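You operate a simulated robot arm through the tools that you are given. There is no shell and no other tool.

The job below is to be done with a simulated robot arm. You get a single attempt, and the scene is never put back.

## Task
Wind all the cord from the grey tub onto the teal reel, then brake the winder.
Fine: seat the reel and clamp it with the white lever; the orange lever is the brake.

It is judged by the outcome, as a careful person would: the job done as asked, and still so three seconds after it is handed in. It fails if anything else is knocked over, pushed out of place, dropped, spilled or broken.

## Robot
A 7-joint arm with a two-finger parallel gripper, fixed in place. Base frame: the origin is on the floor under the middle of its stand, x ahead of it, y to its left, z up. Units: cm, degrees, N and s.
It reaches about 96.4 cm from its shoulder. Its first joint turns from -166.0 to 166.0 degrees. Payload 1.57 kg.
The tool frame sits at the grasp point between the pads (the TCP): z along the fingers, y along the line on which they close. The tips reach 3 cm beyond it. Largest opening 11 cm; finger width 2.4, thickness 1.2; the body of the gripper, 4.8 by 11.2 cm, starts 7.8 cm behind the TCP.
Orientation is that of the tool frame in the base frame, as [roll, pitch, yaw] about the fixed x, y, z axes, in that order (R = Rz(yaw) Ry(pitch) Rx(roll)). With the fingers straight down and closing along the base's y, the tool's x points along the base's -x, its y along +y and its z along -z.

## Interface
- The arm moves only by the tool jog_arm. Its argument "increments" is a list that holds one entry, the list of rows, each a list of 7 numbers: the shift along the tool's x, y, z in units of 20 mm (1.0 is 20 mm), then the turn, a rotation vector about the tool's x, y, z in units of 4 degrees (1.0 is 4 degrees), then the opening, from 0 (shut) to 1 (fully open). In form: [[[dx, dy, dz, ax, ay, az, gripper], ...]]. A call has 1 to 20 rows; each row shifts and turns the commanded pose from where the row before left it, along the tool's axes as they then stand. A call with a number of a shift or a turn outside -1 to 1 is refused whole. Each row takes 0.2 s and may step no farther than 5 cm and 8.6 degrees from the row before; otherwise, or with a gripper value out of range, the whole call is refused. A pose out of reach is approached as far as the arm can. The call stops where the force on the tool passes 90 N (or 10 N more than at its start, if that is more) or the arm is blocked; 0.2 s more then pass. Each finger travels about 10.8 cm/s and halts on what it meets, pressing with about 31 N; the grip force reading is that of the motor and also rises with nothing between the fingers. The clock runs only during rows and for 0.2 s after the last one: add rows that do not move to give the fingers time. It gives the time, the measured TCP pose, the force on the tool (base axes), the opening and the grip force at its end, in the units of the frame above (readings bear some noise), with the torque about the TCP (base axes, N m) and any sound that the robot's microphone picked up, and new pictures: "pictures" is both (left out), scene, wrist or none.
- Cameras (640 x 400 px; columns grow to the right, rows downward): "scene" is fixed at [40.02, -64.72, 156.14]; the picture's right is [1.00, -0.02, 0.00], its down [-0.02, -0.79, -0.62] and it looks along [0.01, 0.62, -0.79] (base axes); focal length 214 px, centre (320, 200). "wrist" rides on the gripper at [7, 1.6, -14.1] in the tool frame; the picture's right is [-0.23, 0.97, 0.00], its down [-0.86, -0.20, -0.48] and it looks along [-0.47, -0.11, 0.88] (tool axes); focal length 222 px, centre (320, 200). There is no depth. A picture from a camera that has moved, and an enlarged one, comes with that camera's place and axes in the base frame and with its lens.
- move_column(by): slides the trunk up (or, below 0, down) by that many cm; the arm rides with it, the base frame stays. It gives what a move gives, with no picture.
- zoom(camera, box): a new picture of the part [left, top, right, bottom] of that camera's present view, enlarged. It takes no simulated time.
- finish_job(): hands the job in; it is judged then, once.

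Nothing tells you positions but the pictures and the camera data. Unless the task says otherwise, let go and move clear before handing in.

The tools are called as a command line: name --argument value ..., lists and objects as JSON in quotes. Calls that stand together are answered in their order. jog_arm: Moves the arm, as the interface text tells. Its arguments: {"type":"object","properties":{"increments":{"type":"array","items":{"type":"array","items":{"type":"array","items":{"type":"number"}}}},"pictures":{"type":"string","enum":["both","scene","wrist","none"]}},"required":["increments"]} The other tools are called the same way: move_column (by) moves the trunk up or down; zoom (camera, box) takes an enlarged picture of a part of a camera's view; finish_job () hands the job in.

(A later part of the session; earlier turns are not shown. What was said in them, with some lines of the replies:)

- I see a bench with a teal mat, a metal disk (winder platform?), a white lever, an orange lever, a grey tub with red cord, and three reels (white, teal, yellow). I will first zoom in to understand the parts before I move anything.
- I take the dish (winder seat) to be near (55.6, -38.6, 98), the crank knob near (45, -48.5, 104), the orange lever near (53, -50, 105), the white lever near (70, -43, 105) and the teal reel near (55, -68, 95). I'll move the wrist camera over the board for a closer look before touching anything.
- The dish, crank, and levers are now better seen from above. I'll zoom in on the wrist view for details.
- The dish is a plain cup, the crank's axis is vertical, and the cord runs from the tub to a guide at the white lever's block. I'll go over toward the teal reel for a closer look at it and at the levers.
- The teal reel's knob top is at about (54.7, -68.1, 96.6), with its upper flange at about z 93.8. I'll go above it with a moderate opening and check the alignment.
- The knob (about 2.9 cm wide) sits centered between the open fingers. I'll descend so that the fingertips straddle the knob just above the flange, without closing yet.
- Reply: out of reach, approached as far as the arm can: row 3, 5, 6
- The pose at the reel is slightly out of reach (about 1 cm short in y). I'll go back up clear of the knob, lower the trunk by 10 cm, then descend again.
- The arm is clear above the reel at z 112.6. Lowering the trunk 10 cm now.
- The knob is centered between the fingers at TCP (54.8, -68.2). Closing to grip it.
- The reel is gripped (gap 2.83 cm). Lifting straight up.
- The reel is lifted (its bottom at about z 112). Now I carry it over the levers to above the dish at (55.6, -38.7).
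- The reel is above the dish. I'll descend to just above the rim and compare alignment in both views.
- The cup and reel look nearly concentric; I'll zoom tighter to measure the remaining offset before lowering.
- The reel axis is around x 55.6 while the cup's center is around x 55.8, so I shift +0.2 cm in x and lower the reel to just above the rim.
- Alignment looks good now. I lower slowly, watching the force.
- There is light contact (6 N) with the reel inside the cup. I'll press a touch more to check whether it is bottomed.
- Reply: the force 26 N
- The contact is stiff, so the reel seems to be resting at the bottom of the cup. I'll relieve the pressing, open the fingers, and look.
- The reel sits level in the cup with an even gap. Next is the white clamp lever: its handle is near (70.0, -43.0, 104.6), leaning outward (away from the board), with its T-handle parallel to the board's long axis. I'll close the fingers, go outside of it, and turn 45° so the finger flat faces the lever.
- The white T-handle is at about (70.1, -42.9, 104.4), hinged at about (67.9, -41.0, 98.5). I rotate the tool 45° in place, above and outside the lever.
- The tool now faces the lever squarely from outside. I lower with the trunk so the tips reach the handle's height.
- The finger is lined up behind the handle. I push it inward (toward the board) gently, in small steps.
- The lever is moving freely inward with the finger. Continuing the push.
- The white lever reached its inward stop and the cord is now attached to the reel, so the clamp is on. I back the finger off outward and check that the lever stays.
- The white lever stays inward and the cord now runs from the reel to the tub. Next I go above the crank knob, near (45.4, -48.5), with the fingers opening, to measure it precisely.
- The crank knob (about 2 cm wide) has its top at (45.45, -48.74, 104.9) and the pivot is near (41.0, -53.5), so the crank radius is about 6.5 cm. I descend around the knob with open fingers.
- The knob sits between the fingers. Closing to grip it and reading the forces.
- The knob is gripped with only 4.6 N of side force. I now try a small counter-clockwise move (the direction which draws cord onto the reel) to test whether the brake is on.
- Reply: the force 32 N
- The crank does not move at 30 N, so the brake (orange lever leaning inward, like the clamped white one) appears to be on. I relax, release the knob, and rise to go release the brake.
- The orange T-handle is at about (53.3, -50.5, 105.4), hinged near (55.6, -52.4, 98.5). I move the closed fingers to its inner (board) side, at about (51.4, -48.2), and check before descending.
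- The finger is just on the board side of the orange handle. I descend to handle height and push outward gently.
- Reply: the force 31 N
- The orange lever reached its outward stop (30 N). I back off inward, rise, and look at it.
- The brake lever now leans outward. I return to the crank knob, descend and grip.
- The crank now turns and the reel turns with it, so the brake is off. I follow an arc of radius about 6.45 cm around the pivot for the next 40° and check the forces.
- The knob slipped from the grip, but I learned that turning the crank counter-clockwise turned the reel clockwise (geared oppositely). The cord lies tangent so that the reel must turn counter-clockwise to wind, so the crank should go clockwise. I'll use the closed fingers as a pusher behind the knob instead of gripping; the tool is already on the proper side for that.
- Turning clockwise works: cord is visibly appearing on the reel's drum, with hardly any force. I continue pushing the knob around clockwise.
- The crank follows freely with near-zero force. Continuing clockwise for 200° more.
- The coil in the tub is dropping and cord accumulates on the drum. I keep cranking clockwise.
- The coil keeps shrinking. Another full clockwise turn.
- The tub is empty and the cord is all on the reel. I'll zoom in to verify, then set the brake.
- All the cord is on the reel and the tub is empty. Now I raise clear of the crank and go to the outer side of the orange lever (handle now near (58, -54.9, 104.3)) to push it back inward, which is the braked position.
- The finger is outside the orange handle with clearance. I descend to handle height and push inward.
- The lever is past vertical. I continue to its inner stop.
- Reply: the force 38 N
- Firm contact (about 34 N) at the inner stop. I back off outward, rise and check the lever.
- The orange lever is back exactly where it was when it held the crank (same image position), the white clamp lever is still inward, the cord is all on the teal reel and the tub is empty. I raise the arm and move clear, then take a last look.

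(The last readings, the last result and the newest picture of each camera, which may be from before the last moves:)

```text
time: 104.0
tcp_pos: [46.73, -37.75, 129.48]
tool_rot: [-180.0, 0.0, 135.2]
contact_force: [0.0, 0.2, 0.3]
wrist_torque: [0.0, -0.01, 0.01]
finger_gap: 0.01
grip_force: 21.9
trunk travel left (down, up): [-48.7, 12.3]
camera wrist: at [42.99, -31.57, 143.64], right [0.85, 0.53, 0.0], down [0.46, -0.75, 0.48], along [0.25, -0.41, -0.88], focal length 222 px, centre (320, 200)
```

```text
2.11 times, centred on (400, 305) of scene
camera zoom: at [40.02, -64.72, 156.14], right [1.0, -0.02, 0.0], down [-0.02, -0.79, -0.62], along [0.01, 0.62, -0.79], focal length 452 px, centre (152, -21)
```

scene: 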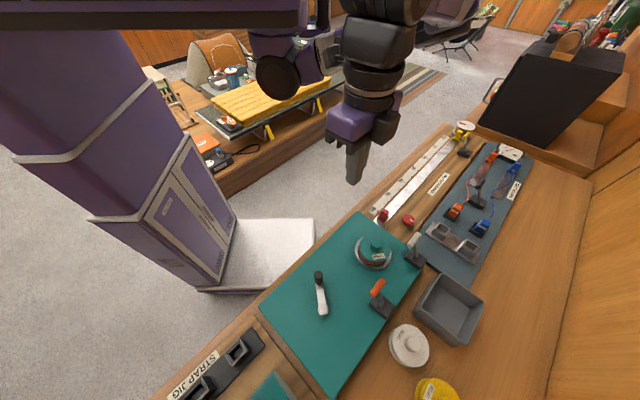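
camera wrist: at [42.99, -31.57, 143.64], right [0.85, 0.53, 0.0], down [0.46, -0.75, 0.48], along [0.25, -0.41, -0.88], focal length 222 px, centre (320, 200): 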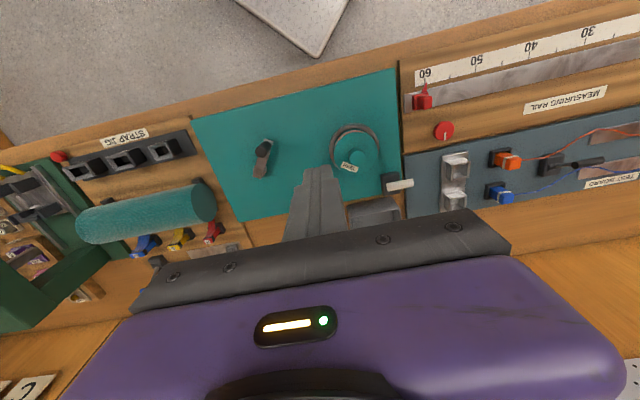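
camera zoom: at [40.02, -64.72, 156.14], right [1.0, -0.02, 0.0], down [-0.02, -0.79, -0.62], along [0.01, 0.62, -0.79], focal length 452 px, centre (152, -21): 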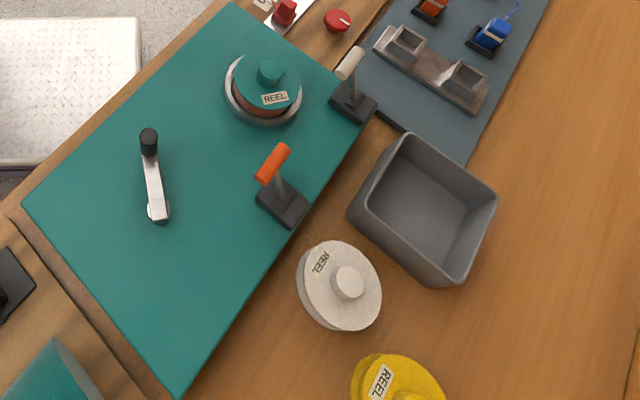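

The final view shows the teal reel seated and clamped with all the cord on it, and the tub empty. The orange brake lever is back inward, the position in which the crank was held. The other reels and the tub look undisturbed and the arm is clear, so I hand the job in.

finish_job

```text
The job is handed in.
```

The teal reel is seated in the winder and clamped, all the cord is wound onto it, and the brake lever is set. I've handed the job in.

- **Reel and clamp:** the reel sits level in the cup. The white lever is at its inner stop, and its last view shows it still there.
- **Cord:** the grey tub is empty and no loose tail shows outside the reel. The crank had to go clockwise, because it turns the reel the opposite way.
- **Brake:** it was already on at the start, so I released it to wind and then pushed the orange lever back to its inner stop. It is in the same spot as when it held the crank against about 30 N at the start. I did not push the crank again afterwards to check.
- **Everything else:** the white and yellow reels, the tub and the neighbouring stations look undisturbed, and the arm is raised clear.
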